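You operate a simulated robot arm through the tools that you are given. There is no shell and no other tool.

Carry out the task below with a simulated two-armed robot. There is one attempt and no reset: what you move stays moved.

## Task
When the black charger shows FULL, shelve the brown battery and put the teal one on charge in bay 2.
Fine: its socket is off while the flat plug moves, on again last; move the plug before you put the full battery on the upper shelf. Set down upright: what you pick out.

It is judged by the outcome, as a careful person would: the job done as asked, and still so three seconds after it is handed in. It fails if anything else is knocked over, pushed out of place, dropped, spilled or broken.

## Robot
Two 7-joint arms with fingered hands on one trunk that stands fixed in place. Base frame: the origin is at the foot of the trunk, x ahead of it, y to its left, z up; the work surface is at about z = 800. Units: mm, rad, N and s.
The left shoulder is at [70, 142, 1339], the right one opposite. With the tool pointing down near the work surface each hand reaches from about 100 to 720 mm from the base axis, measured 20 degrees to its own side. Payload 3.6 kg a hand.
Tool frame (each hand has its own): the origin (TCP) lies between the finger pads and is the grasp point; the fingertips stand 25 mm ahead of it; z points along the fingers, y is the line along which they close. The gripper opens to 88 mm; its body begins 29 mm behind the TCP. The gripper is a hand of 5 fingers: y runs from the thumb to the fingers, the wrist lies at [-13, -97, -162] in the tool frame, and closing takes about 1.5 s.
Orientation is that of the tool frame in the base frame, as a unit quaternion [x, y, z, w]. With the fingers straight down and the wrist toward the robot, the tool's x, y and z point along [0, 1, 0], [1, 0, 0] and [0, 0, -1] of the base frame.

## Interface
- The arms move only by the tool move_arm. It takes "left_moves", "right_moves" or both (then of equal length, played together; a hand with none holds still); each is text: rows parted by semicolons, each of 7 numbers parted by spaces: the shift along the tool's x, y, z in mm, then the turn, a rotation vector about the tool's x, y, z in degrees, then the closure, from 0 (fully open) to 1 (shut). In form: tx ty tz rx ry rz fingers; .... A call has 1 to 20 rows; each row shifts and turns the commanded pose from where the row before left it, along the tool's axes as they then stand. A row lasts 0.2 s, in which the tool goes at most 50 mm and 0.15 rad; a call with a longer step from one row to the next is refused whole, and so is a gripper value outside its range. Where a pose cannot be reached the arm comes as near as it can. A force on the tool above 40 N (or 10 N above the force at the start of the call, whichever is more), or a blocked arm, ends the call early, and 0.2 s more pass. Each finger travels about 72 mm/s and halts on what it meets, pressing with about 22 N; the grip force reading is that of the motor and also rises with nothing between the fingers. The clock runs only during rows and for 0.2 s after the last one: add rows that do not move to give the fingers time. The reply holds the time, the measured pose of the TCP, the force on the tool along the base axes, the opening and the grip force, in the units named above and with some noise, with the torque about the TCP (base axes, N m) and any sound that the robot's microphone picked up.
- Cameras (640 x 400 px; columns grow to the right, rows downward): "scene" is now at [135, 33.2, 1570.6]; the picture's right is [0.37, -0.93, 0.00], its down [-0.50, -0.20, -0.84] and it looks along [0.78, 0.31, -0.54] (base axes); focal length 214 px, centre (320, 200). "left" rides on the left gripper at [-59, -79, -105] in its tool frame; the picture's right is [-0.73, -0.32, 0.61], its down [0.62, -0.68, 0.38] and it looks along [0.29, 0.66, 0.70] (tool axes); focal length 234 px, centre (320, 200). "right" rides on the right gripper at [59, -79, -105] in its tool frame; the picture's right is [-0.73, 0.32, -0.61], its down [-0.62, -0.68, 0.38] and it looks along [-0.29, 0.66, 0.70] (tool axes); focal length 234 px, centre (320, 200). There is no depth. A picture from a camera that has moved, and an enlarged one, comes with that camera's place and axes in the base frame and with its lens.
- grab_frame(camera): a new picture of that camera. No time passes.
- move_column(by): slides the trunk up (or, below 0, down) by that many mm; the arms and the scene camera ride with it, the base frame stays. It gives what a move gives, with no picture.
- grasp_type(shape, hand): the hand has 5 fingers and takes this shape, open, in about a second: jaw (thumb against the fingers, like two jaws); tri (thumb and two fingers); tip (a fingertip pinch); poke (one finger out to press); point (the index stretched); flat (the hand flat); cup (the hand cupped); fist (a fist). The gripper value then closes the fingers along that shape, each until it touches; the sizes above hold for jaw. It gives what a move gives, with no picture.
- head_to(pan, tilt): turns the head with the scene camera to pan (to the left, within 1.501 rad either way) and tilt (down, from -0.506 to 1.204), counted from straight ahead of the robot. It gives what a move gives.
- close_up(camera, box): a new picture of the part [left, top, right, bottom] of that camera's present view, enlarged. No time passes.
- close_job(): hands the job in; it is judged then, once.

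Nothing tells you positions but the pictures and the camera data. Unless the task says otherwise, let go and move clear before handing in.

The tools are called by a JSON object that holds its "op" and its "data". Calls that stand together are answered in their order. move_arm: Moves the arms, as the interface text tells. Its arguments: {"type":"object","properties":{"left_moves":{"type":"string"},"right_moves":{"type":"string"}},"required":[]} The other tools are called the same way: move_column (by) moves the trunk up or down; grasp_type (shape, hand) gives the hand a shape; head_to (pan, tilt) turns the head that bears the scene camera; grab_frame (camera) takes a picture; close_up (camera, box) takes an enlarged picture of a part of a camera's view; close_job () hands the job in.

At the start:

```text
time: 0.0
left_tool_pos: [345.1, 450.7, 1485.0]
left_orientation: [0.707, 0.707, 0.0, 0.0]
left_contact_force: [0.0, -0.5, 0.4]
left_moment: [0.01, 0.02, 0.0]
left_width: 87.5
left_finger_force: 0.0
left_shape: jaw
right_tool_pos: [407.0, 48.1, 1484.9]
right_orientation: [0.707, 0.707, 0.001, 0.0]
right_contact_force: [0.1, -0.6, -0.4]
right_moment: [0.02, 0.0, 0.04]
right_width: 87.5
right_finger_force: 0.0
right_shape: jaw
trunk travel left (down, up): [-875.0, 65.0]
head pan, tilt (commanded): [0.382, 0.565]
```

scene: 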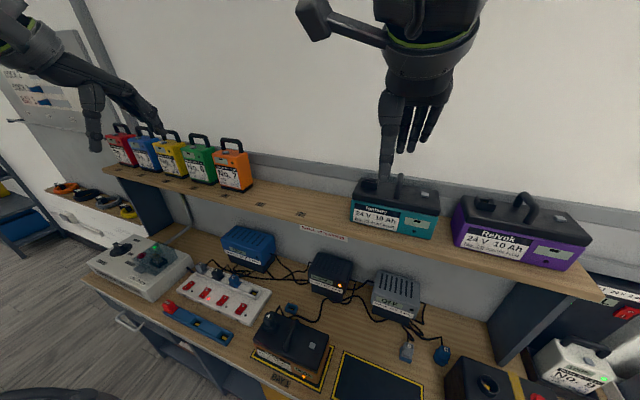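
right: 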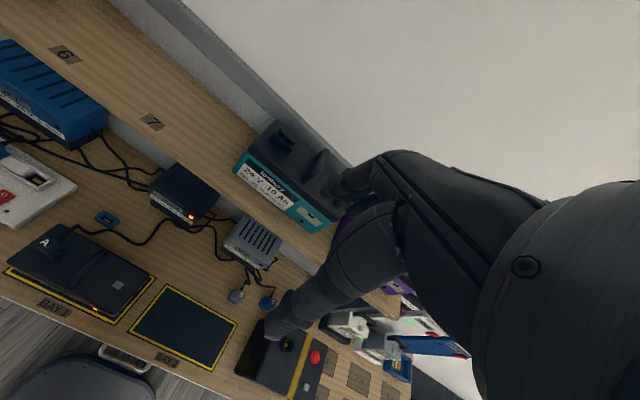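
left: 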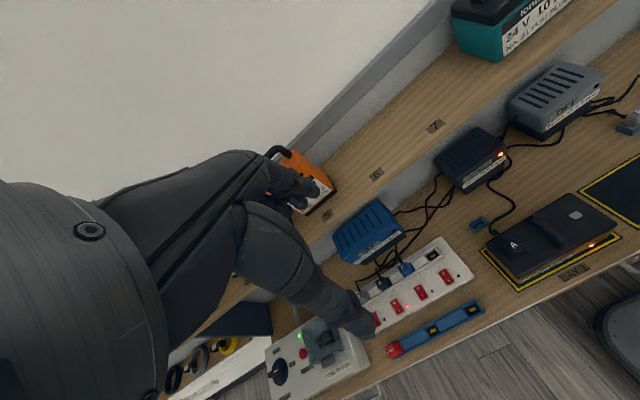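

I see a workbench with an upper shelf holding batteries, a black charger with an orange light, a grey charger marked OFF, a power strip, and the brown battery on bay 1. I'll take enlarged views first to read the labels and trace the cables.

{"op": "close_up", "data": {"camera": "scene", "box": [160, 220, 320, 320]}}

{"op": "close_up", "data": {"camera": "scene", "box": [240, 240, 400, 340]}}

{"op": "close_up", "data": {"camera": "scene", "box": [340, 240, 500, 340]}}

{"op": "close_up", "data": {"camera": "scene", "box": [240, 300, 400, 400]}}

{"op": "close_up", "data": {"camera": "scene", "box": [340, 150, 500, 250]}}

{"op": "close_up", "data": {"camera": "scene", "box": [440, 160, 640, 285]}}

{"op": "close_up", "data": {"camera": "scene", "box": [440, 275, 640, 400]}}

{"op": "close_up", "data": {"camera": "scene", "box": [80, 225, 240, 325]}}

```text
4.00 times, centred on (240, 270) of scene
camera zoom: at [135.0, 33.2, 1570.6], right [0.37, -0.93, 0.0], down [-0.5, -0.2, -0.84], along [0.78, 0.31, -0.54], focal length 858 px, centre (640, -80)
```

zoom: 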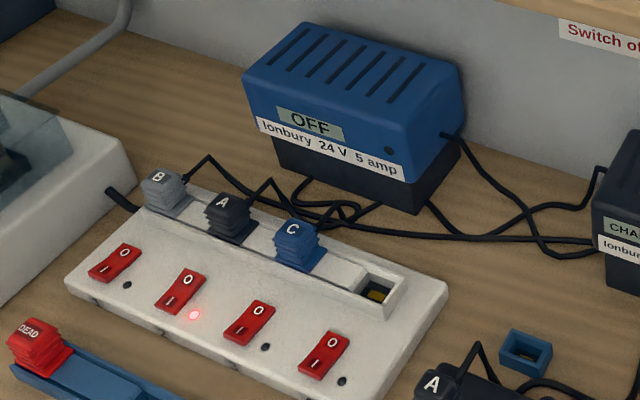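

```text
4.00 times, centred on (320, 290) of scene
camera zoom: at [135.0, 33.2, 1570.6], right [0.37, -0.93, 0.0], down [-0.5, -0.2, -0.84], along [0.78, 0.31, -0.54], focal length 858 px, centre (320, -160)
```

zoom: 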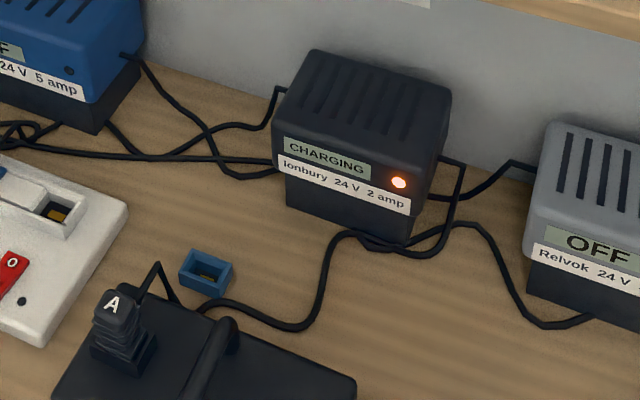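

```text
4.00 times, centred on (420, 290) of scene
camera zoom: at [135.0, 33.2, 1570.6], right [0.37, -0.93, 0.0], down [-0.5, -0.2, -0.84], along [0.78, 0.31, -0.54], focal length 858 px, centre (-80, -160)
```

zoom: 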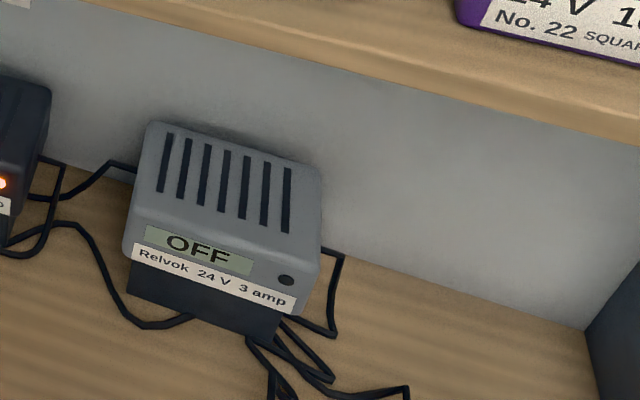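

```text
4.00 times, centred on (320, 350) of scene
camera zoom: at [135.0, 33.2, 1570.6], right [0.37, -0.93, 0.0], down [-0.5, -0.2, -0.84], along [0.78, 0.31, -0.54], focal length 858 px, centre (320, -400)
```

zoom: 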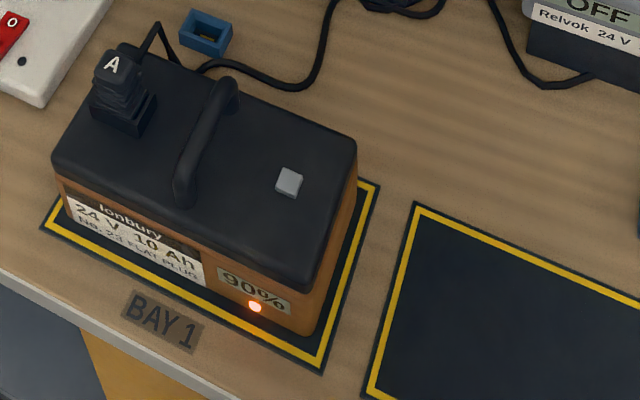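

```text
4.00 times, centred on (420, 200) of scene
camera zoom: at [135.0, 33.2, 1570.6], right [0.37, -0.93, 0.0], down [-0.5, -0.2, -0.84], along [0.78, 0.31, -0.54], focal length 858 px, centre (-80, 200)
```

zoom: 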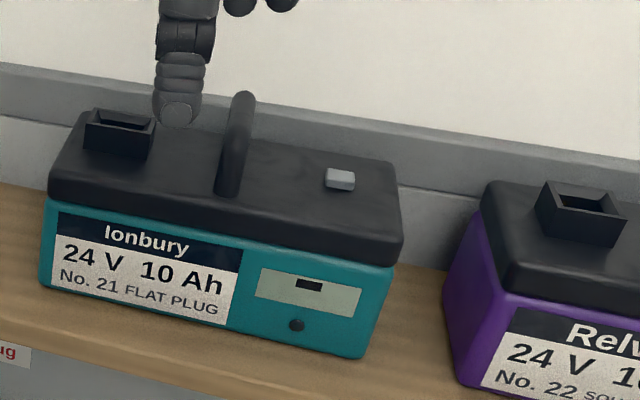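

```text
3.20 times, centred on (540, 222) of scene
camera zoom: at [135.0, 33.2, 1570.6], right [0.37, -0.93, 0.0], down [-0.5, -0.2, -0.84], along [0.78, 0.31, -0.54], focal length 686 px, centre (-384, 128)
```

zoom: 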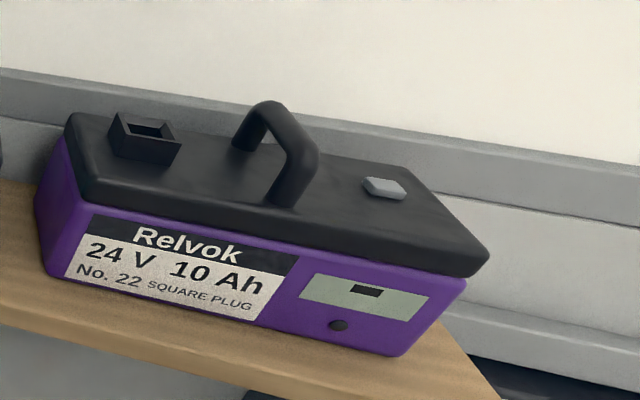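

```text
3.20 times, centred on (540, 338) of scene
camera zoom: at [135.0, 33.2, 1570.6], right [0.37, -0.93, 0.0], down [-0.5, -0.2, -0.84], along [0.78, 0.31, -0.54], focal length 686 px, centre (-384, -240)
```

zoom: 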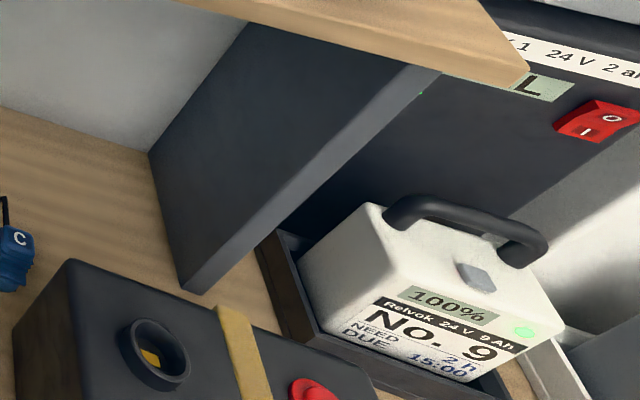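

```text
4.00 times, centred on (160, 275) of scene
camera zoom: at [135.0, 33.2, 1570.6], right [0.37, -0.93, 0.0], down [-0.5, -0.2, -0.84], along [0.78, 0.31, -0.54], focal length 858 px, centre (960, -100)
```

zoom: 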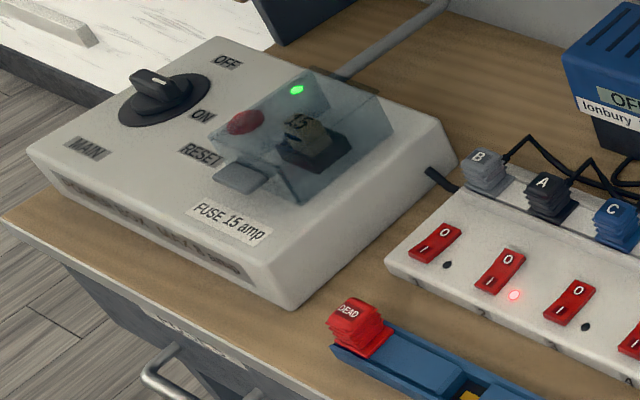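

The black charger reads CHARGING and feeds the brown battery in bay 1 (90%) through plug A. Strip switch 2 (A) is the only one lit. I'll look around more to see bay 2, the shelf and the notice.

{"op": "head_to", "data": {"pan": 0.0, "tilt": 0.75}}

{"op": "grab_frame", "data": {"camera": "scene"}}

```text
time: 0.8
left_tool_pos: [345.0, 450.6, 1485.2]
left_orientation: [0.707, 0.708, -0.001, 0.0]
left_contact_force: [0.8, -0.1, 0.0]
left_moment: [0.0, 0.0, 0.0]
left_width: 87.8
left_finger_force: 0.1
left_shape: jaw
right_tool_pos: [407.3, 47.6, 1485.6]
right_orientation: [0.707, 0.707, 0.001, 0.0]
right_contact_force: [0.0, -0.5, 0.1]
right_moment: [0.01, -0.01, 0.01]
right_width: 87.6
right_finger_force: 0.1
right_shape: jaw
trunk travel left (down, up): [-875.0, 65.0]
head pan, tilt (commanded): [0.0, 0.75]
```

```text
taken
camera scene: at [134.9, 0.0, 1554.7], right [0.0, -1.0, 0.0], down [-0.68, 0.0, -0.73], along [0.73, 0.0, -0.68], focal length 214 px, centre (320, 200)
```

scene: 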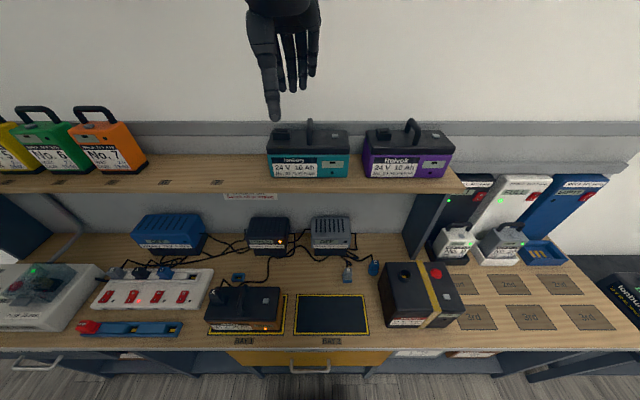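

{"op": "close_up", "data": {"camera": "scene", "box": [180, 250, 380, 375]}}

{"op": "close_up", "data": {"camera": "scene", "box": [100, 140, 300, 265]}}

{"op": "close_up", "data": {"camera": "scene", "box": [240, 110, 480, 260]}}

{"op": "close_up", "data": {"camera": "scene", "box": [400, 160, 640, 340]}}

{"op": "close_up", "data": {"camera": "scene", "box": [0, 250, 220, 390]}}

{"op": "close_up", "data": {"camera": "scene", "box": [220, 200, 400, 320]}}

```text
3.20 times, centred on (280, 312) of scene
camera zoom: at [134.9, 0.0, 1554.7], right [0.0, -1.0, 0.0], down [-0.68, 0.0, -0.73], along [0.73, 0.0, -0.68], focal length 686 px, centre (448, -160)
```

zoom: 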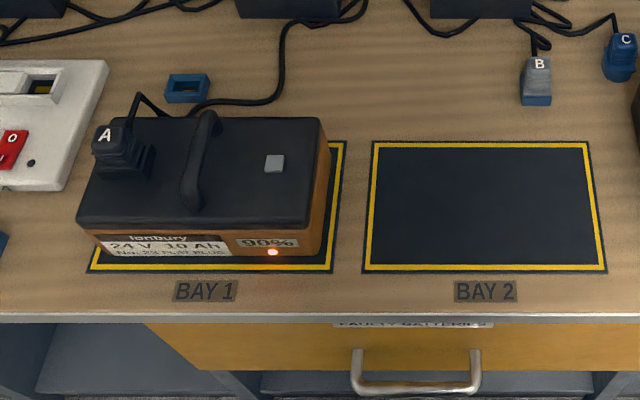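

```text
3.20 times, centred on (200, 202) of scene
camera zoom: at [134.9, 0.0, 1554.7], right [0.0, -1.0, 0.0], down [-0.68, 0.0, -0.73], along [0.73, 0.0, -0.68], focal length 686 px, centre (704, 192)
```

zoom: 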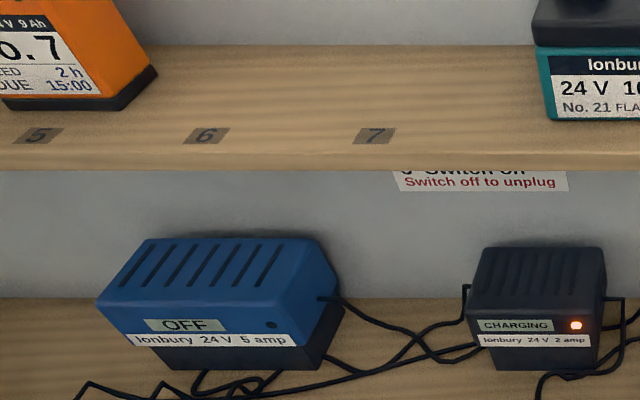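

```text
2.67 times, centred on (360, 185) of scene
camera zoom: at [134.9, 0.0, 1554.7], right [0.0, -1.0, 0.0], down [-0.68, 0.0, -0.73], along [0.73, 0.0, -0.68], focal length 572 px, centre (213, 240)
```

zoom: 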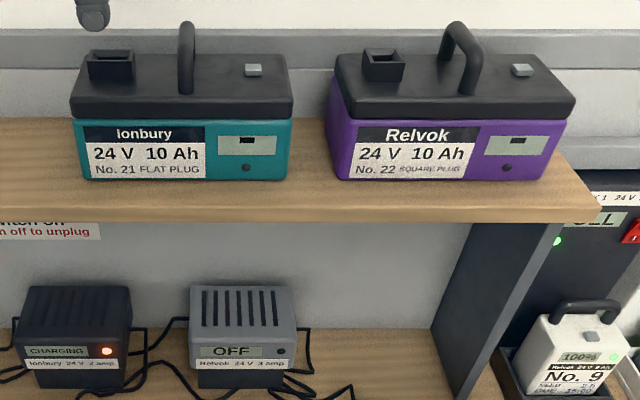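

```text
2.22 times, centred on (520, 250) of scene
camera zoom: at [134.9, 0.0, 1554.7], right [0.0, -1.0, 0.0], down [-0.68, 0.0, -0.73], along [0.73, 0.0, -0.68], focal length 477 px, centre (-124, 89)
```

zoom: 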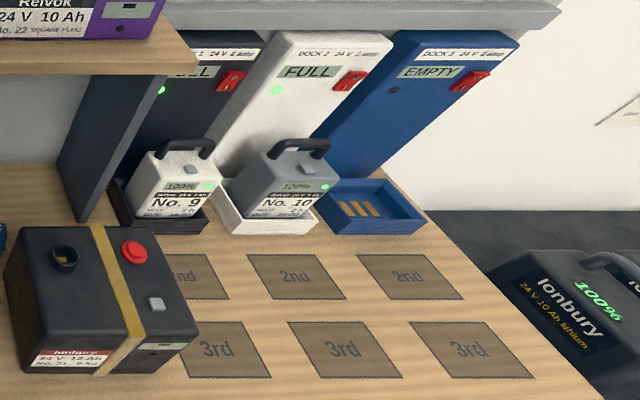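

```text
2.86 times, centred on (110, 320) of scene
camera zoom: at [134.9, 0.0, 1554.7], right [0.0, -1.0, 0.0], down [-0.68, 0.0, -0.73], along [0.73, 0.0, -0.68], focal length 613 px, centre (920, -143)
```

zoom: 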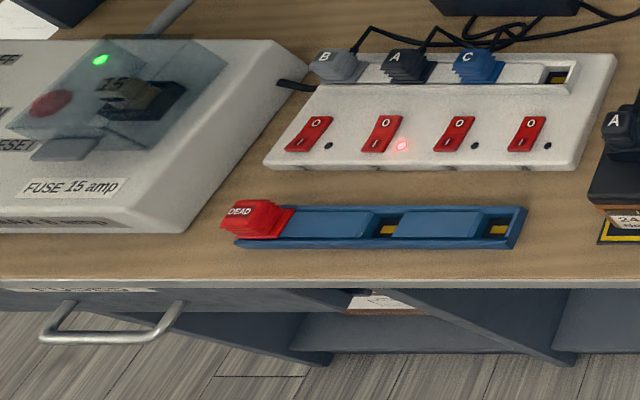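

```text
3.33 times, centred on (310, 260) of scene
camera zoom: at [134.9, 0.0, 1554.7], right [0.0, -1.0, 0.0], down [-0.68, 0.0, -0.73], along [0.73, 0.0, -0.68], focal length 715 px, centre (353, 0)
```

zoom: 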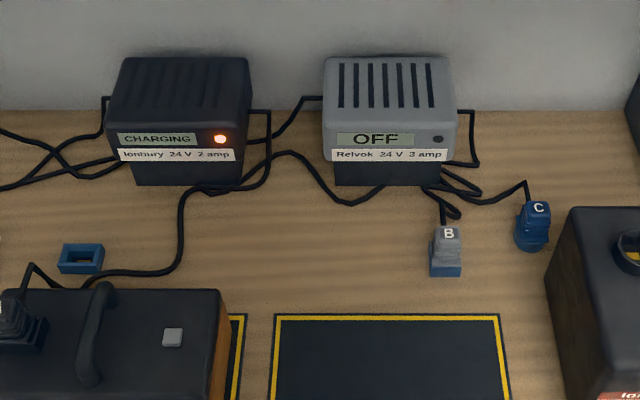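

The teal battery stands on the upper shelf (top near z≈1220, x≈580+, y≈28) and bay 2 is empty at about (397, −35). Brown sits in bay 1 at about (397, 229). I'll lower the trunk a little to triangulate, read the notice and let the charge run.

{"op": "move_column", "data": {"by": -200}}

{"op": "head_to", "data": {"pan": 0.0, "tilt": 0.45}}

{"op": "grab_frame", "data": {"camera": "scene"}}

{"op": "grab_frame", "data": {"camera": "right"}}

{"op": "grab_frame", "data": {"camera": "left"}}

```text
time: 3.0
left_tool_pos: [343.6, 450.6, 1285.2]
left_orientation: [0.707, 0.707, 0.0, 0.0]
left_contact_force: [-0.1, -0.3, -1.7]
left_moment: [0.01, 0.0, 0.01]
left_width: 87.8
left_finger_force: 0.0
left_shape: jaw
right_tool_pos: [407.6, 47.3, 1285.6]
right_orientation: [0.708, 0.707, 0.0, 0.0]
right_contact_force: [-0.1, 0.1, 0.0]
right_moment: [0.02, -0.01, 0.0]
right_width: 87.5
right_finger_force: 0.1
right_shape: jaw
trunk travel left (down, up): [-675.0, 265.0]
head pan, tilt (commanded): [0.0, 0.75]
```

```text
time: 3.8
left_tool_pos: [344.5, 451.2, 1285.0]
left_orientation: [0.707, 0.707, 0.0, 0.001]
left_contact_force: [-0.7, 0.2, 0.5]
left_moment: [-0.01, -0.02, -0.01]
left_width: 87.5
left_finger_force: 0.1
left_shape: jaw
right_tool_pos: [407.8, 45.5, 1285.6]
right_orientation: [0.707, 0.707, 0.0, 0.0]
right_contact_force: [-0.2, 0.8, 0.2]
right_moment: [-0.01, 0.02, 0.02]
right_width: 87.5
right_finger_force: 0.1
right_shape: jaw
trunk travel left (down, up): [-675.0, 265.0]
head pan, tilt (commanded): [0.0, 0.45]
```

```text
taken
camera scene: at [143.9, -0.1, 1381.0], right [0.0, -1.0, 0.0], down [-0.44, 0.0, -0.9], along [0.9, 0.0, -0.44], focal length 214 px, centre (320, 200)
```

scene: 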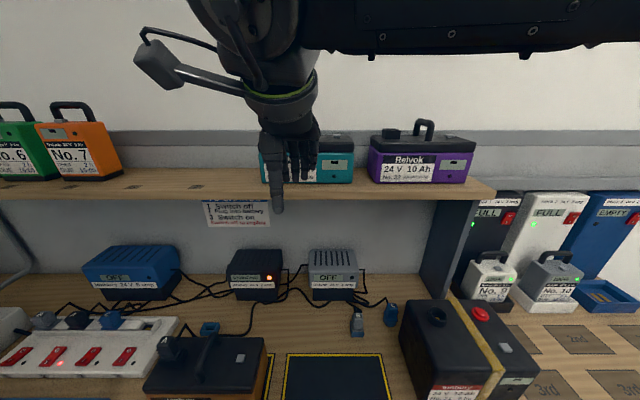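

```text
taken
camera right: at [328.2, 106.5, 1388.8], right [0.32, -0.73, 0.61], down [-0.68, -0.62, -0.38], along [0.66, -0.29, -0.7], focal length 234 px, centre (320, 200)
```

right: 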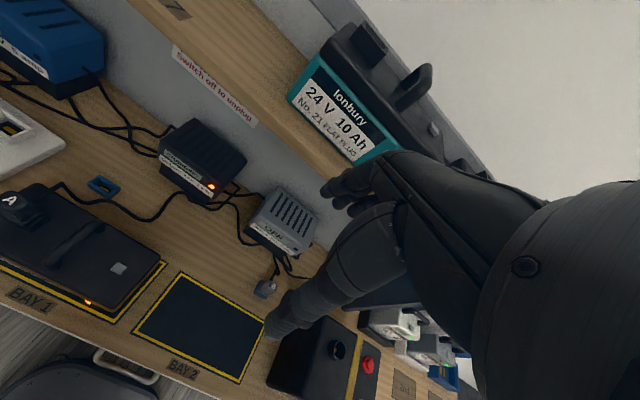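

```text
taken
camera left: at [264.9, 392.8, 1389.6], right [-0.32, -0.73, -0.61], down [-0.68, 0.62, -0.38], along [0.66, 0.29, -0.7], focal length 234 px, centre (320, 200)
```

left: 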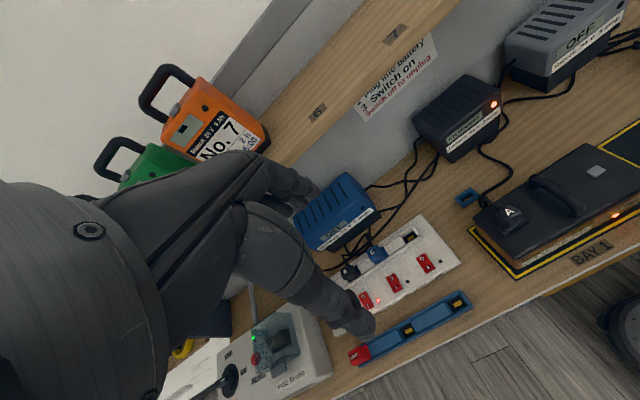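

{"op": "close_up", "data": {"camera": "scene", "box": [180, 190, 300, 265]}}

{"op": "close_up", "data": {"camera": "scene", "box": [60, 230, 260, 355]}}

{"op": "close_up", "data": {"camera": "scene", "box": [200, 240, 400, 365]}}

{"op": "close_up", "data": {"camera": "scene", "box": [120, 300, 280, 400]}}

{"op": "close_up", "data": {"camera": "scene", "box": [240, 100, 480, 250]}}

{"op": "close_up", "data": {"camera": "left", "box": [320, 60, 520, 185]}}

{"op": "close_up", "data": {"camera": "right", "box": [270, 0, 470, 125]}}

{"op": "close_up", "data": {"camera": "left", "box": [420, 120, 640, 258]}}

```text
5.33 times, centred on (240, 228) of scene
camera zoom: at [143.9, -0.1, 1381.0], right [0.0, -1.0, 0.0], down [-0.44, 0.0, -0.9], along [0.9, 0.0, -0.44], focal length 1144 px, centre (747, 53)
```

zoom: 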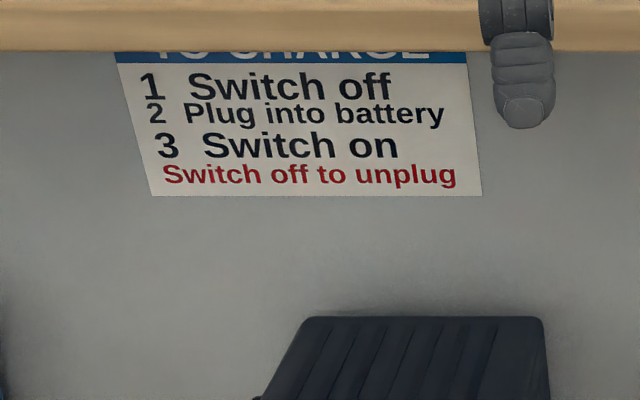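

```text
3.20 times, centred on (160, 292) of scene
camera zoom: at [143.9, -0.1, 1381.0], right [0.0, -1.0, 0.0], down [-0.44, 0.0, -0.9], along [0.9, 0.0, -0.44], focal length 686 px, centre (832, -96)
```

zoom: 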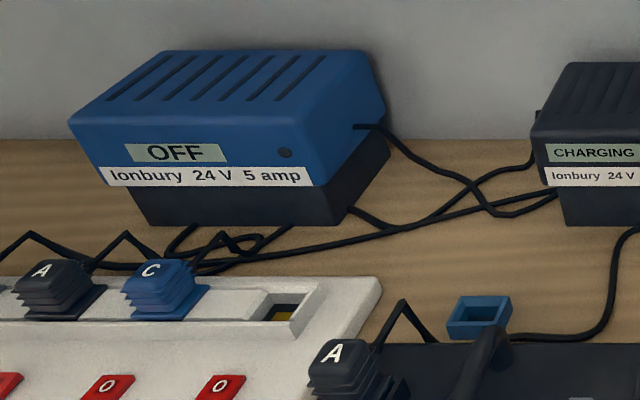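

```text
3.20 times, centred on (300, 302) of scene
camera zoom: at [143.9, -0.1, 1381.0], right [0.0, -1.0, 0.0], down [-0.44, 0.0, -0.9], along [0.9, 0.0, -0.44], focal length 686 px, centre (384, -128)
```

zoom: 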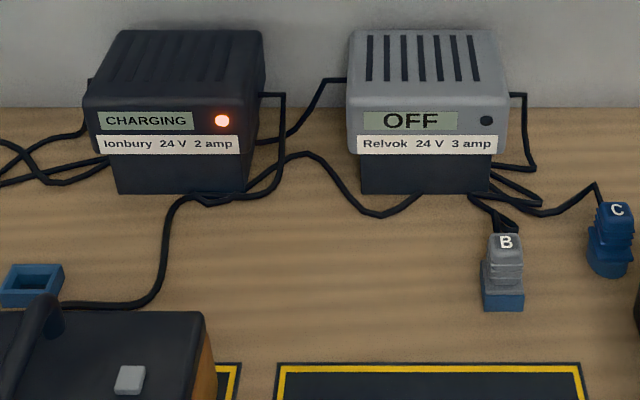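

```text
4.00 times, centred on (200, 350) of scene
camera zoom: at [143.9, -0.1, 1381.0], right [0.0, -1.0, 0.0], down [-0.44, 0.0, -0.9], along [0.9, 0.0, -0.44], focal length 858 px, centre (800, -400)
```

zoom: 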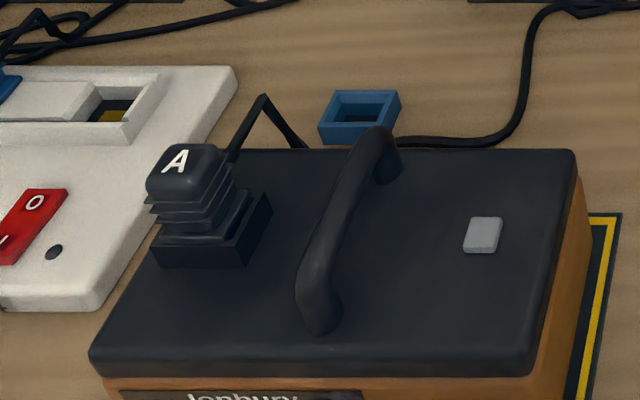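

```text
2.67 times, centred on (360, 175) of scene
camera zoom: at [143.9, -0.1, 1381.0], right [0.0, -1.0, 0.0], down [-0.44, 0.0, -0.9], along [0.9, 0.0, -0.44], focal length 572 px, centre (213, 267)
```

zoom: 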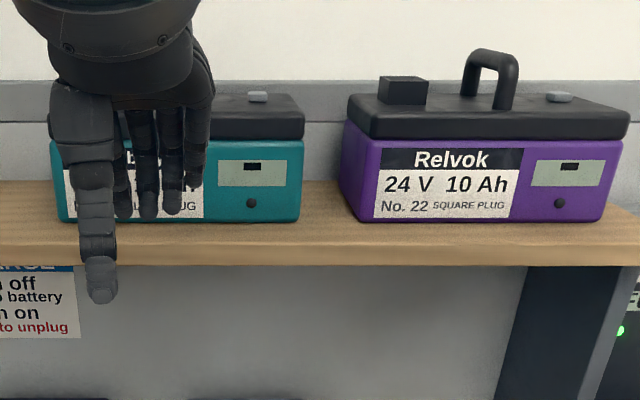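

```text
3.20 times, centred on (420, 122) of left
camera zoom: at [264.9, 392.8, 1389.6], right [-0.32, -0.73, -0.61], down [-0.68, 0.62, -0.38], along [0.66, 0.29, -0.7], focal length 749 px, centre (0, 448)
```

zoom: 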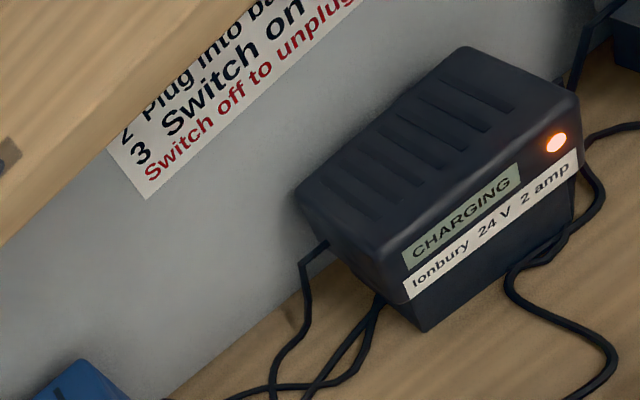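

```text
3.20 times, centred on (370, 62) of right
camera zoom: at [328.2, 106.5, 1388.8], right [0.32, -0.73, 0.61], down [-0.68, -0.62, -0.38], along [0.66, -0.29, -0.7], focal length 749 px, centre (160, 640)
```

zoom: 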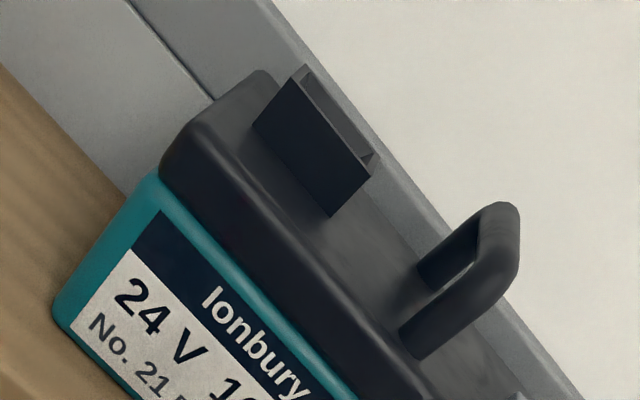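

```text
2.90 times, centred on (530, 189) of left
camera zoom: at [264.9, 392.8, 1389.6], right [-0.32, -0.73, -0.61], down [-0.68, 0.62, -0.38], along [0.66, 0.29, -0.7], focal length 679 px, centre (-289, 232)
```

zoom: 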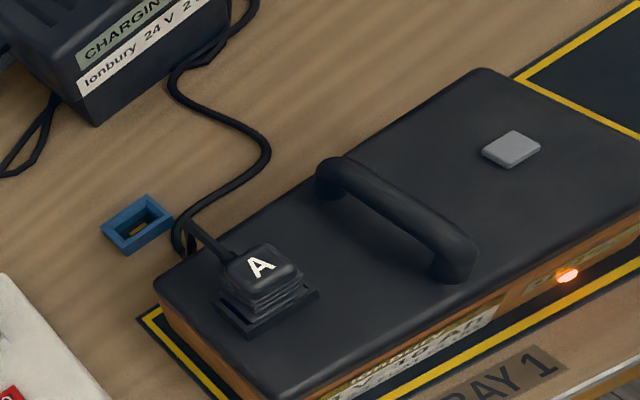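

The notice says: switch off, plug into the battery, switch on; switch off to unplug. The black charger still reads CHARGING, so I'll touch nothing yet. I'll raise the trunk back, shape the left hand to poke and look at it while the charge runs.

{"op": "move_column", "data": {"by": 200}}

{"op": "grasp_type", "data": {"shape": "poke", "hand": "left"}}

{"op": "head_to", "data": {"pan": 0.5, "tilt": 0.6}}

{"op": "grab_frame", "data": {"camera": "scene"}}

{"op": "grab_frame", "data": {"camera": "left"}}

```text
time: 6.0
left_tool_pos: [344.6, 451.3, 1485.8]
left_orientation: [0.707, 0.707, 0.0, 0.0]
left_contact_force: [0.2, -0.1, 0.2]
left_moment: [-0.02, 0.02, 0.01]
left_width: 87.5
left_finger_force: 0.1
left_shape: jaw
right_tool_pos: [407.0, 46.5, 1485.7]
right_orientation: [0.708, 0.707, -0.001, 0.0]
right_contact_force: [-0.1, -0.6, 0.9]
right_moment: [-0.03, -0.01, 0.0]
right_width: 87.5
right_finger_force: 0.0
right_shape: jaw
trunk travel left (down, up): [-875.0, 65.0]
head pan, tilt (commanded): [0.0, 0.45]
```

```text
time: 6.9
left_tool_pos: [343.9, 450.9, 1485.7]
left_orientation: [0.707, 0.707, 0.0, 0.0]
left_contact_force: [-1.0, 0.4, -0.2]
left_moment: [-0.02, 0.02, 0.02]
left_width: 0.2
left_finger_force: 0.0
left_shape: poke
right_tool_pos: [408.4, 47.0, 1485.3]
right_orientation: [0.708, 0.706, 0.0, 0.001]
right_contact_force: [-0.4, -0.5, -0.2]
right_moment: [-0.03, -0.02, -0.04]
right_width: 87.4
right_finger_force: 0.0
right_shape: jaw
trunk travel left (down, up): [-875.0, 65.0]
head pan, tilt (commanded): [0.0, 0.45]
```

```text
time: 7.8
left_tool_pos: [344.2, 450.1, 1484.2]
left_orientation: [0.707, 0.707, 0.0, 0.0]
left_contact_force: [0.4, 0.3, -0.3]
left_moment: [0.01, -0.03, 0.01]
left_width: 0.0
left_finger_force: 0.1
left_shape: poke
right_tool_pos: [407.3, 46.0, 1485.5]
right_orientation: [0.707, 0.707, 0.0, -0.001]
right_contact_force: [0.3, 0.0, -1.0]
right_moment: [0.01, 0.0, 0.0]
right_width: 87.8
right_finger_force: 0.1
right_shape: jaw
trunk travel left (down, up): [-875.0, 65.0]
head pan, tilt (commanded): [0.499, 0.6]
```

```text
taken
camera scene: at [129.6, 42.1, 1567.6], right [0.48, -0.88, 0.0], down [-0.5, -0.27, -0.83], along [0.72, 0.39, -0.56], focal length 214 px, centre (320, 200)
```

scene: 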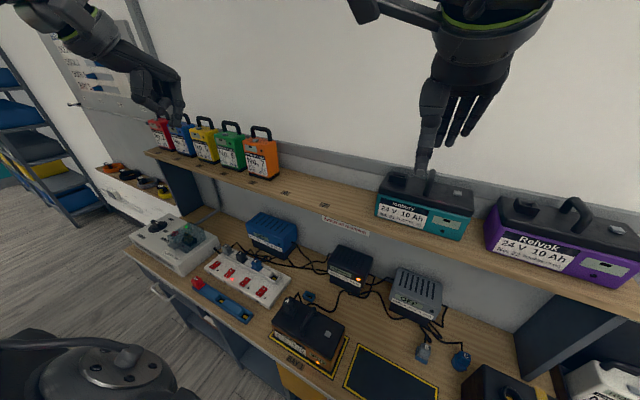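

```text
taken
camera left: at [264.9, 392.7, 1589.6], right [-0.32, -0.73, -0.61], down [-0.68, 0.62, -0.38], along [0.66, 0.29, -0.7], focal length 234 px, centre (320, 200)
```

left: 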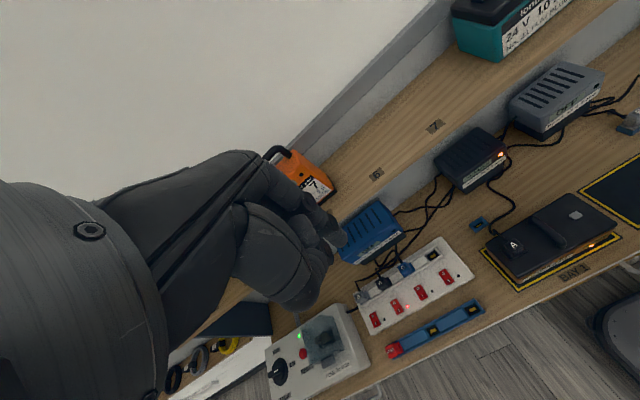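

The left hand is now in a pointing fist. I'll check the charger display, the battery readout and where the poking fingertip is.

{"op": "close_up", "data": {"camera": "left", "box": [420, 110, 640, 248]}}

{"op": "close_up", "data": {"camera": "left", "box": [220, 140, 440, 278]}}

{"op": "close_up", "data": {"camera": "scene", "box": [30, 0, 220, 120]}}

{"op": "close_up", "data": {"camera": "scene", "box": [190, 230, 390, 380]}}

```text
2.90 times, centred on (530, 179) of left
camera zoom: at [264.9, 392.7, 1589.6], right [-0.32, -0.73, -0.61], down [-0.68, 0.62, -0.38], along [0.66, 0.29, -0.7], focal length 679 px, centre (-289, 261)
```

zoom: 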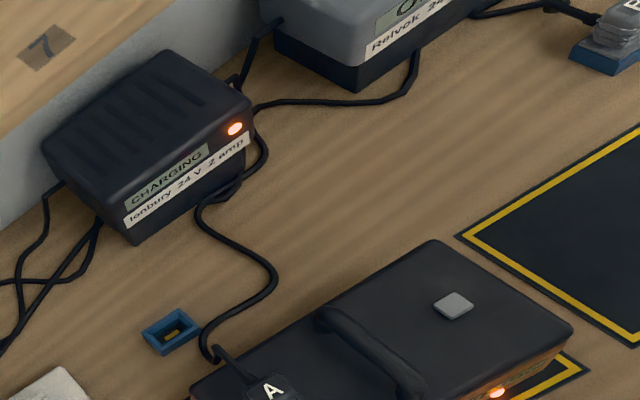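

```text
2.90 times, centred on (330, 209) of left
camera zoom: at [264.9, 392.7, 1589.6], right [-0.32, -0.73, -0.61], down [-0.68, 0.62, -0.38], along [0.66, 0.29, -0.7], focal length 679 px, centre (291, 174)
```

zoom: 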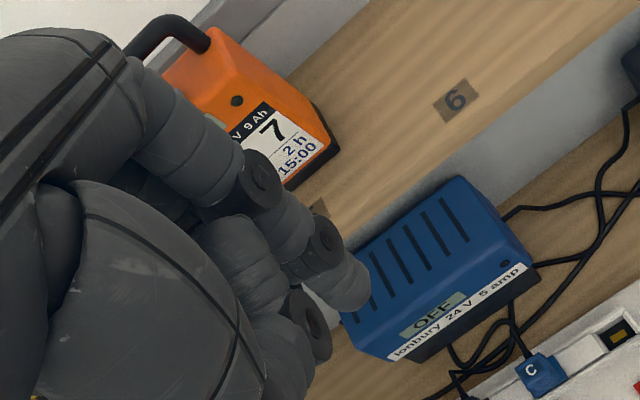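

```text
3.33 times, centred on (125, 60) of scene
camera zoom: at [129.6, 42.1, 1567.6], right [0.48, -0.88, 0.0], down [-0.5, -0.27, -0.83], along [0.72, 0.39, -0.56], focal length 715 px, centre (970, 667)
```

zoom: 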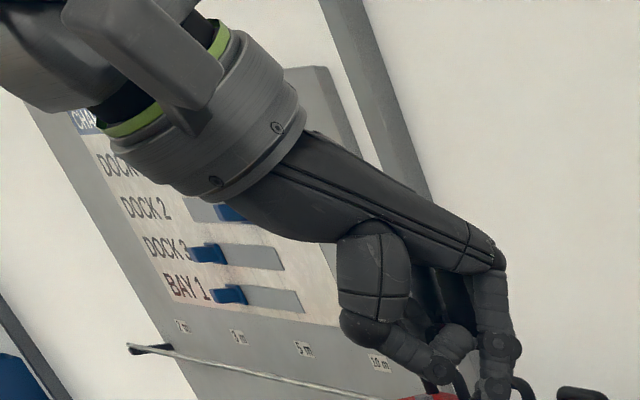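

```text
2.67 times, centred on (290, 305) of scene
camera zoom: at [129.6, 42.1, 1567.6], right [0.48, -0.88, 0.0], down [-0.5, -0.27, -0.83], along [0.72, 0.39, -0.56], focal length 572 px, centre (400, -80)
```

zoom: 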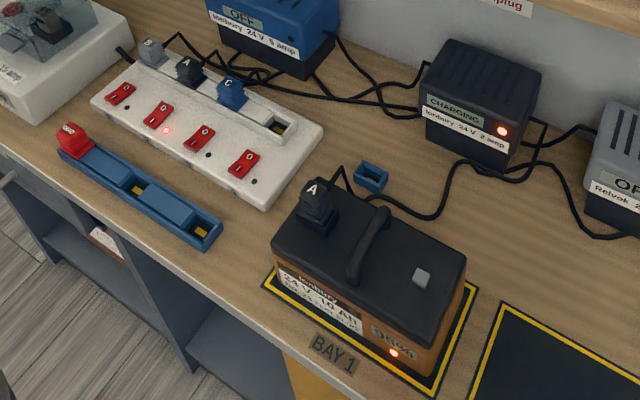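

The brown battery now reads about 96%. I'll find the poking fingertip in the scene view and keep waiting.

{"op": "close_up", "data": {"camera": "scene", "box": [130, 70, 226, 130]}}

{"op": "close_up", "data": {"camera": "scene", "box": [270, 320, 366, 380]}}

{"op": "close_up", "data": {"camera": "scene", "box": [190, 235, 302, 305]}}

{"op": "close_up", "data": {"camera": "left", "box": [340, 230, 500, 330]}}

```text
6.67 times, centred on (178, 100) of scene
camera zoom: at [129.6, 42.1, 1567.6], right [0.48, -0.88, 0.0], down [-0.5, -0.27, -0.83], along [0.72, 0.39, -0.56], focal length 1430 px, centre (1267, 867)
```

zoom: 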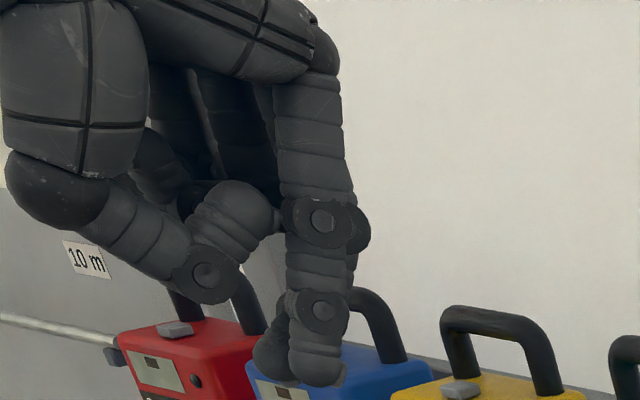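

```text
6.67 times, centred on (318, 350) of scene
camera zoom: at [129.6, 42.1, 1567.6], right [0.48, -0.88, 0.0], down [-0.5, -0.27, -0.83], along [0.72, 0.39, -0.56], focal length 1430 px, centre (333, -800)
```

zoom: 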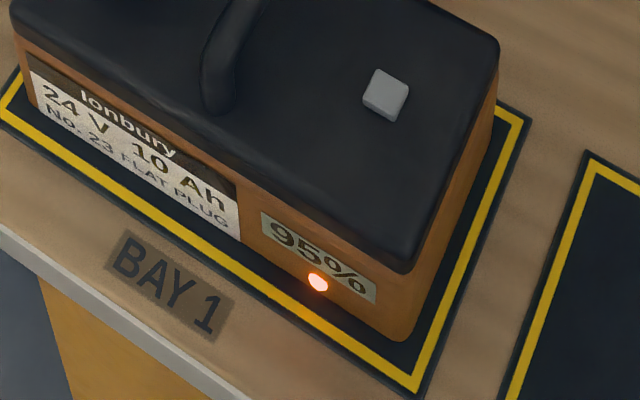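

```text
5.71 times, centred on (246, 270) of scene
camera zoom: at [129.6, 42.1, 1567.6], right [0.48, -0.88, 0.0], down [-0.5, -0.27, -0.83], along [0.72, 0.39, -0.56], focal length 1226 px, centre (743, -200)
```

zoom: 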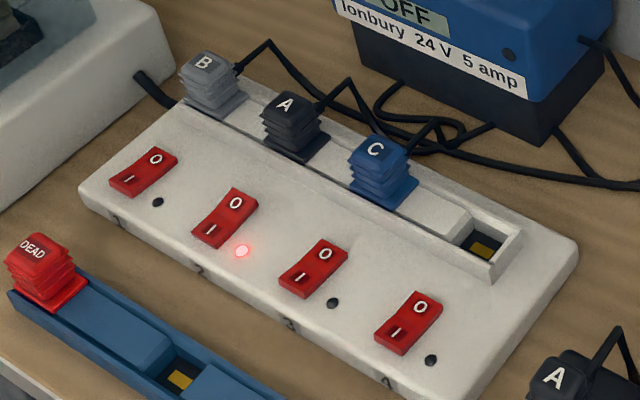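

```text
4.00 times, centred on (420, 280) of left
camera zoom: at [264.9, 392.7, 1589.6], right [-0.32, -0.73, -0.61], down [-0.68, 0.62, -0.38], along [0.66, 0.29, -0.7], focal length 937 px, centre (-80, -120)
```

zoom: 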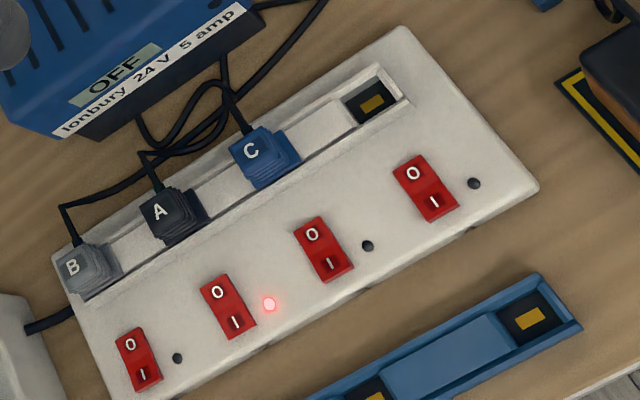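

The index tip sits about 9 mm to the side of the TCP and 24 mm ahead of it, and switch 2 is near (440, 633, 825). The battery reads 95%. While it fills I'll hover the left hand high over the strip without touching anything.

{"op": "move_arm", "data": {"left_moves": "19 9.6 33 0 0 0 0;19 9.6 33 0 0 0 0;19 9.6 33 0 0 0 0;19 9.6 33 0 0 0 0;19 9.6 33 0 0 0 0;19 9.6 33 0 0 0 0;19 9.6 33 0 0 0 0;19 9.6 33 0 0 0 0;19 9.6 33 0 0 0 0;19 9.6 33 0 0 0 0;0 0 0 0 0 0 0"}}

{"op": "grab_frame", "data": {"camera": "scene"}}

{"op": "grab_frame", "data": {"camera": "left"}}

```text
time: 10.2
left_tool_pos: [443.7, 638.3, 1152.9]
left_orientation: [0.707, 0.707, 0.0, 0.0]
left_contact_force: [-0.4, -0.7, 0.4]
left_moment: [0.02, 0.02, -0.02]
left_width: 0.0
left_finger_force: 0.0
left_shape: poke
right_tool_pos: [407.3, 45.5, 1484.8]
right_orientation: [0.708, 0.706, 0.0, -0.001]
right_contact_force: [-0.5, 0.0, 0.7]
right_moment: [-0.01, -0.01, 0.02]
right_width: 87.7
right_finger_force: 0.0
right_shape: jaw
trunk travel left (down, up): [-875.0, 65.0]
head pan, tilt (commanded): [0.499, 0.6]
```

```text
taken
camera scene: at [129.4, 42.1, 1567.5], right [0.48, -0.88, 0.0], down [-0.5, -0.27, -0.83], along [0.72, 0.39, -0.56], focal length 214 px, centre (320, 200)
```

scene: 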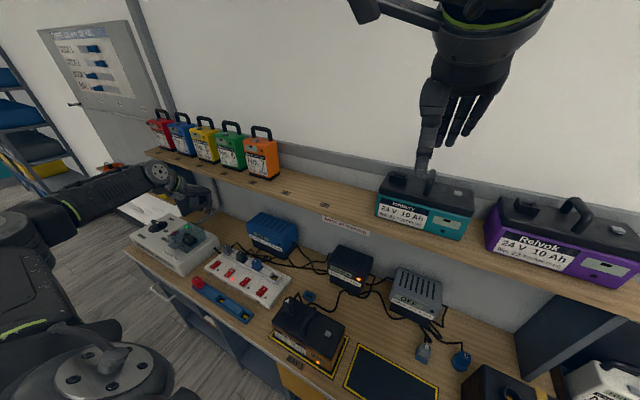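

```text
taken
camera left: at [362.9, 580.6, 1257.9], right [-0.32, -0.73, -0.61], down [-0.68, 0.62, -0.38], along [0.66, 0.29, -0.7], focal length 234 px, centre (320, 200)
```

left: 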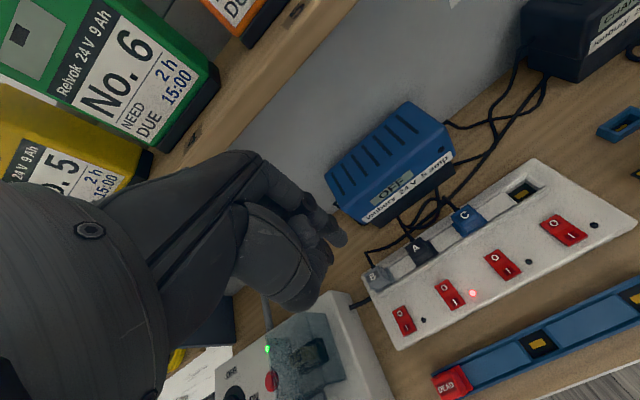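

By triangulation switch 2 is at about (440, 631, 820). I'll lower the trunk so the arm reaches it comfortably, with the finger still well above the strip.

{"op": "move_column", "data": {"by": -200}}

{"op": "grab_frame", "data": {"camera": "left"}}

{"op": "grab_frame", "data": {"camera": "scene"}}

{"op": "close_up", "data": {"camera": "scene", "box": [280, 200, 440, 300]}}

```text
time: 12.4
left_tool_pos: [443.1, 638.9, 953.6]
left_orientation: [0.707, 0.708, -0.001, 0.0]
left_contact_force: [0.5, -0.2, 0.3]
left_moment: [0.02, -0.02, -0.01]
left_width: 0.0
left_finger_force: 0.0
left_shape: poke
right_tool_pos: [407.4, 48.0, 1284.7]
right_orientation: [0.708, 0.706, 0.0, 0.0]
right_contact_force: [0.0, -0.3, 0.1]
right_moment: [-0.03, -0.01, 0.01]
right_width: 87.5
right_finger_force: 0.2
right_shape: jaw
trunk travel left (down, up): [-675.0, 265.0]
head pan, tilt (commanded): [0.499, 0.6]
```

```text
taken
camera left: at [363.0, 580.5, 1058.3], right [-0.32, -0.73, -0.61], down [-0.68, 0.62, -0.38], along [0.66, 0.29, -0.7], focal length 234 px, centre (320, 200)
```

left: 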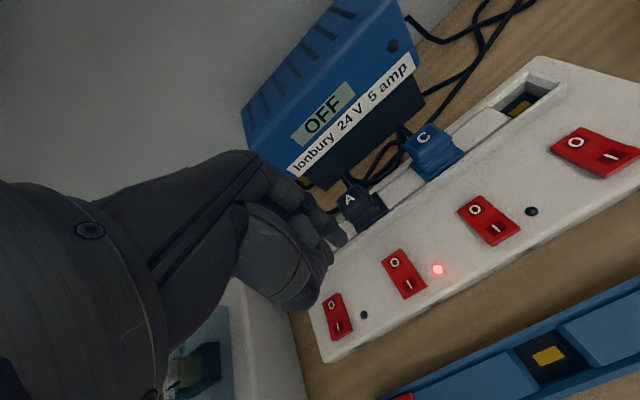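

```text
taken
camera scene: at [129.6, 42.2, 1367.6], right [0.48, -0.88, 0.0], down [-0.5, -0.27, -0.83], along [0.72, 0.39, -0.56], focal length 214 px, centre (320, 200)
```

scene: 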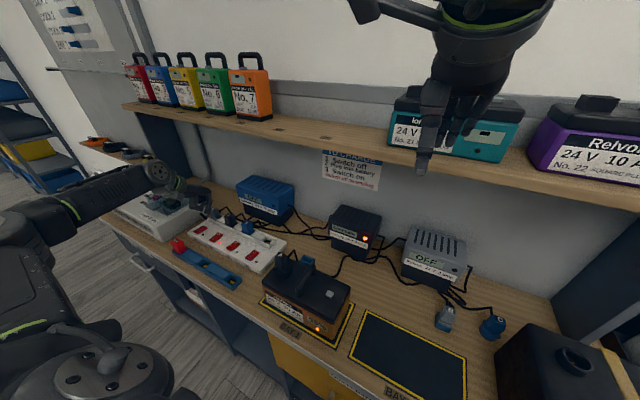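

```text
4.00 times, centred on (360, 250) of scene
camera zoom: at [129.6, 42.2, 1367.6], right [0.48, -0.88, 0.0], down [-0.5, -0.27, -0.83], along [0.72, 0.39, -0.56], focal length 858 px, centre (160, 0)
```

zoom: 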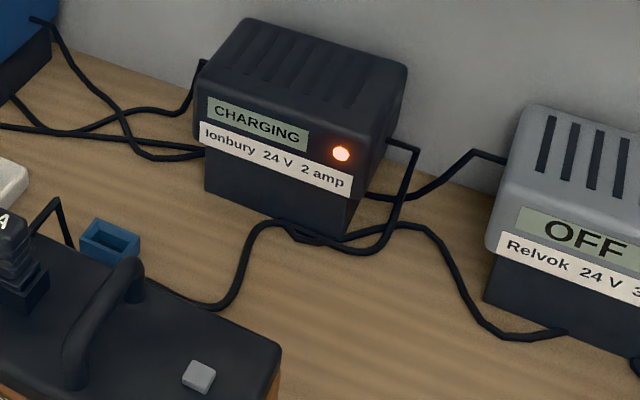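

The O half of switch 2 is at about (453, 633, 822) and the I half at (428, 633, 822). The charger still reads CHARGING, so I'll hover just above the O half and wait.

{"op": "move_arm", "data": {"left_moves": "1.5 5.5 35 0 0 0 0;1.5 5.5 35 0 0 0 0;0 0 0 0 0 0 0;0 0 0 0 0 0 0;0 0 0 0 0 0 0;0 0 0 0 0 0 0;0 0 0 0 0 0 0;0 0 0 0 0 0 0;0 0 0 0 0 0 0;0 0 0 0 0 0 0"}}

{"op": "close_up", "data": {"camera": "scene", "box": [240, 200, 400, 350]}}

{"op": "grab_frame", "data": {"camera": "left"}}

{"op": "close_up", "data": {"camera": "scene", "box": [160, 190, 290, 290]}}

```text
time: 14.6
left_tool_pos: [452.7, 642.4, 882.0]
left_orientation: [0.707, 0.708, -0.001, -0.001]
left_contact_force: [-0.2, -0.4, 0.1]
left_moment: [0.0, 0.0, -0.01]
left_width: 0.1
left_finger_force: 0.0
left_shape: poke
right_tool_pos: [407.8, 47.0, 1285.7]
right_orientation: [0.708, 0.706, 0.0, -0.001]
right_contact_force: [0.6, 0.8, 0.0]
right_moment: [-0.01, 0.0, 0.01]
right_width: 87.4
right_finger_force: 0.1
right_shape: jaw
trunk travel left (down, up): [-675.0, 265.0]
head pan, tilt (commanded): [0.499, 0.6]
```

```text
2.67 times, centred on (320, 275) of scene
camera zoom: at [129.7, 42.3, 1367.5], right [0.48, -0.88, 0.0], down [-0.5, -0.27, -0.82], along [0.72, 0.39, -0.57], focal length 572 px, centre (320, 0)
```

zoom: 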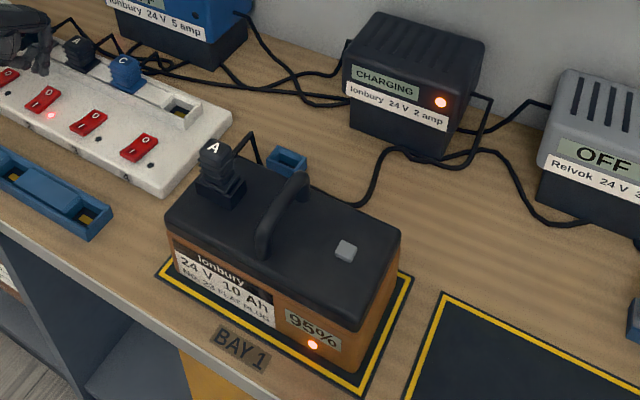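

```text
taken
camera left: at [373.0, 584.6, 986.6], right [-0.32, -0.73, -0.61], down [-0.68, 0.62, -0.38], along [0.66, 0.29, -0.7], focal length 234 px, centre (320, 200)
```

left: 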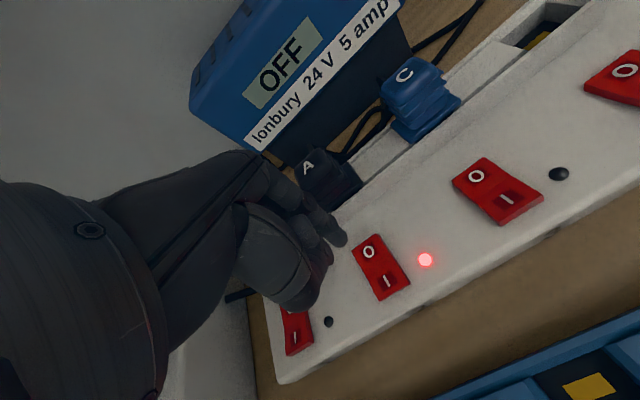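

```text
4.00 times, centred on (225, 240) of scene
camera zoom: at [129.7, 42.3, 1367.5], right [0.48, -0.88, 0.0], down [-0.5, -0.27, -0.82], along [0.72, 0.39, -0.57], focal length 858 px, centre (700, 40)
```

zoom: 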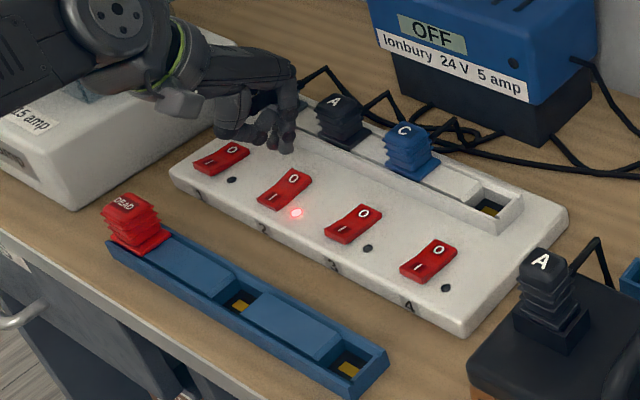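

The readout seems to step by 5% and still shows 95%. I'll keep waiting with the finger hovering.

{"op": "move_arm", "data": {"left_moves": "0 0 0 0 0 0 0;0 0 0 0 0 0 0;0 0 0 0 0 0 0;0 0 0 0 0 0 0;0 0 0 0 0 0 0;0 0 0 0 0 0 0;0 0 0 0 0 0 0;0 0 0 0 0 0 0;0 0 0 0 0 0 0;0 0 0 0 0 0 0;0 0 0 0 0 0 0;0 0 0 0 0 0 0;0 0 0 0 0 0 0;0 0 0 0 0 0 0;0 0 0 0 0 0 0;0 0 0 0 0 0 0;0 0 0 0 0 0 0;0 0 0 0 0 0 0;0 0 0 0 0 0 0;0 0 0 0 0 0 0"}}

{"op": "close_up", "data": {"camera": "scene", "box": [240, 200, 400, 350]}}

```text
time: 18.8
left_tool_pos: [452.8, 642.7, 881.6]
left_orientation: [0.707, 0.707, 0.0, 0.0]
left_contact_force: [1.5, 0.6, -0.1]
left_moment: [0.0, -0.03, -0.01]
left_width: 0.1
left_finger_force: 0.0
left_shape: poke
right_tool_pos: [408.1, 47.0, 1284.8]
right_orientation: [0.708, 0.707, 0.0, 0.0]
right_contact_force: [0.2, 0.3, -0.3]
right_moment: [-0.03, -0.02, -0.04]
right_width: 87.4
right_finger_force: 0.1
right_shape: jaw
trunk travel left (down, up): [-675.0, 265.0]
head pan, tilt (commanded): [0.499, 0.6]
```

```text
2.67 times, centred on (320, 275) of scene
camera zoom: at [129.7, 42.2, 1367.5], right [0.48, -0.88, 0.0], down [-0.5, -0.27, -0.82], along [0.72, 0.39, -0.57], focal length 572 px, centre (320, 0)
```

zoom: 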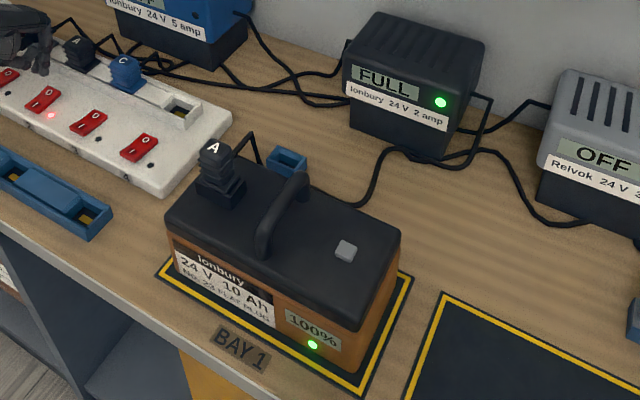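

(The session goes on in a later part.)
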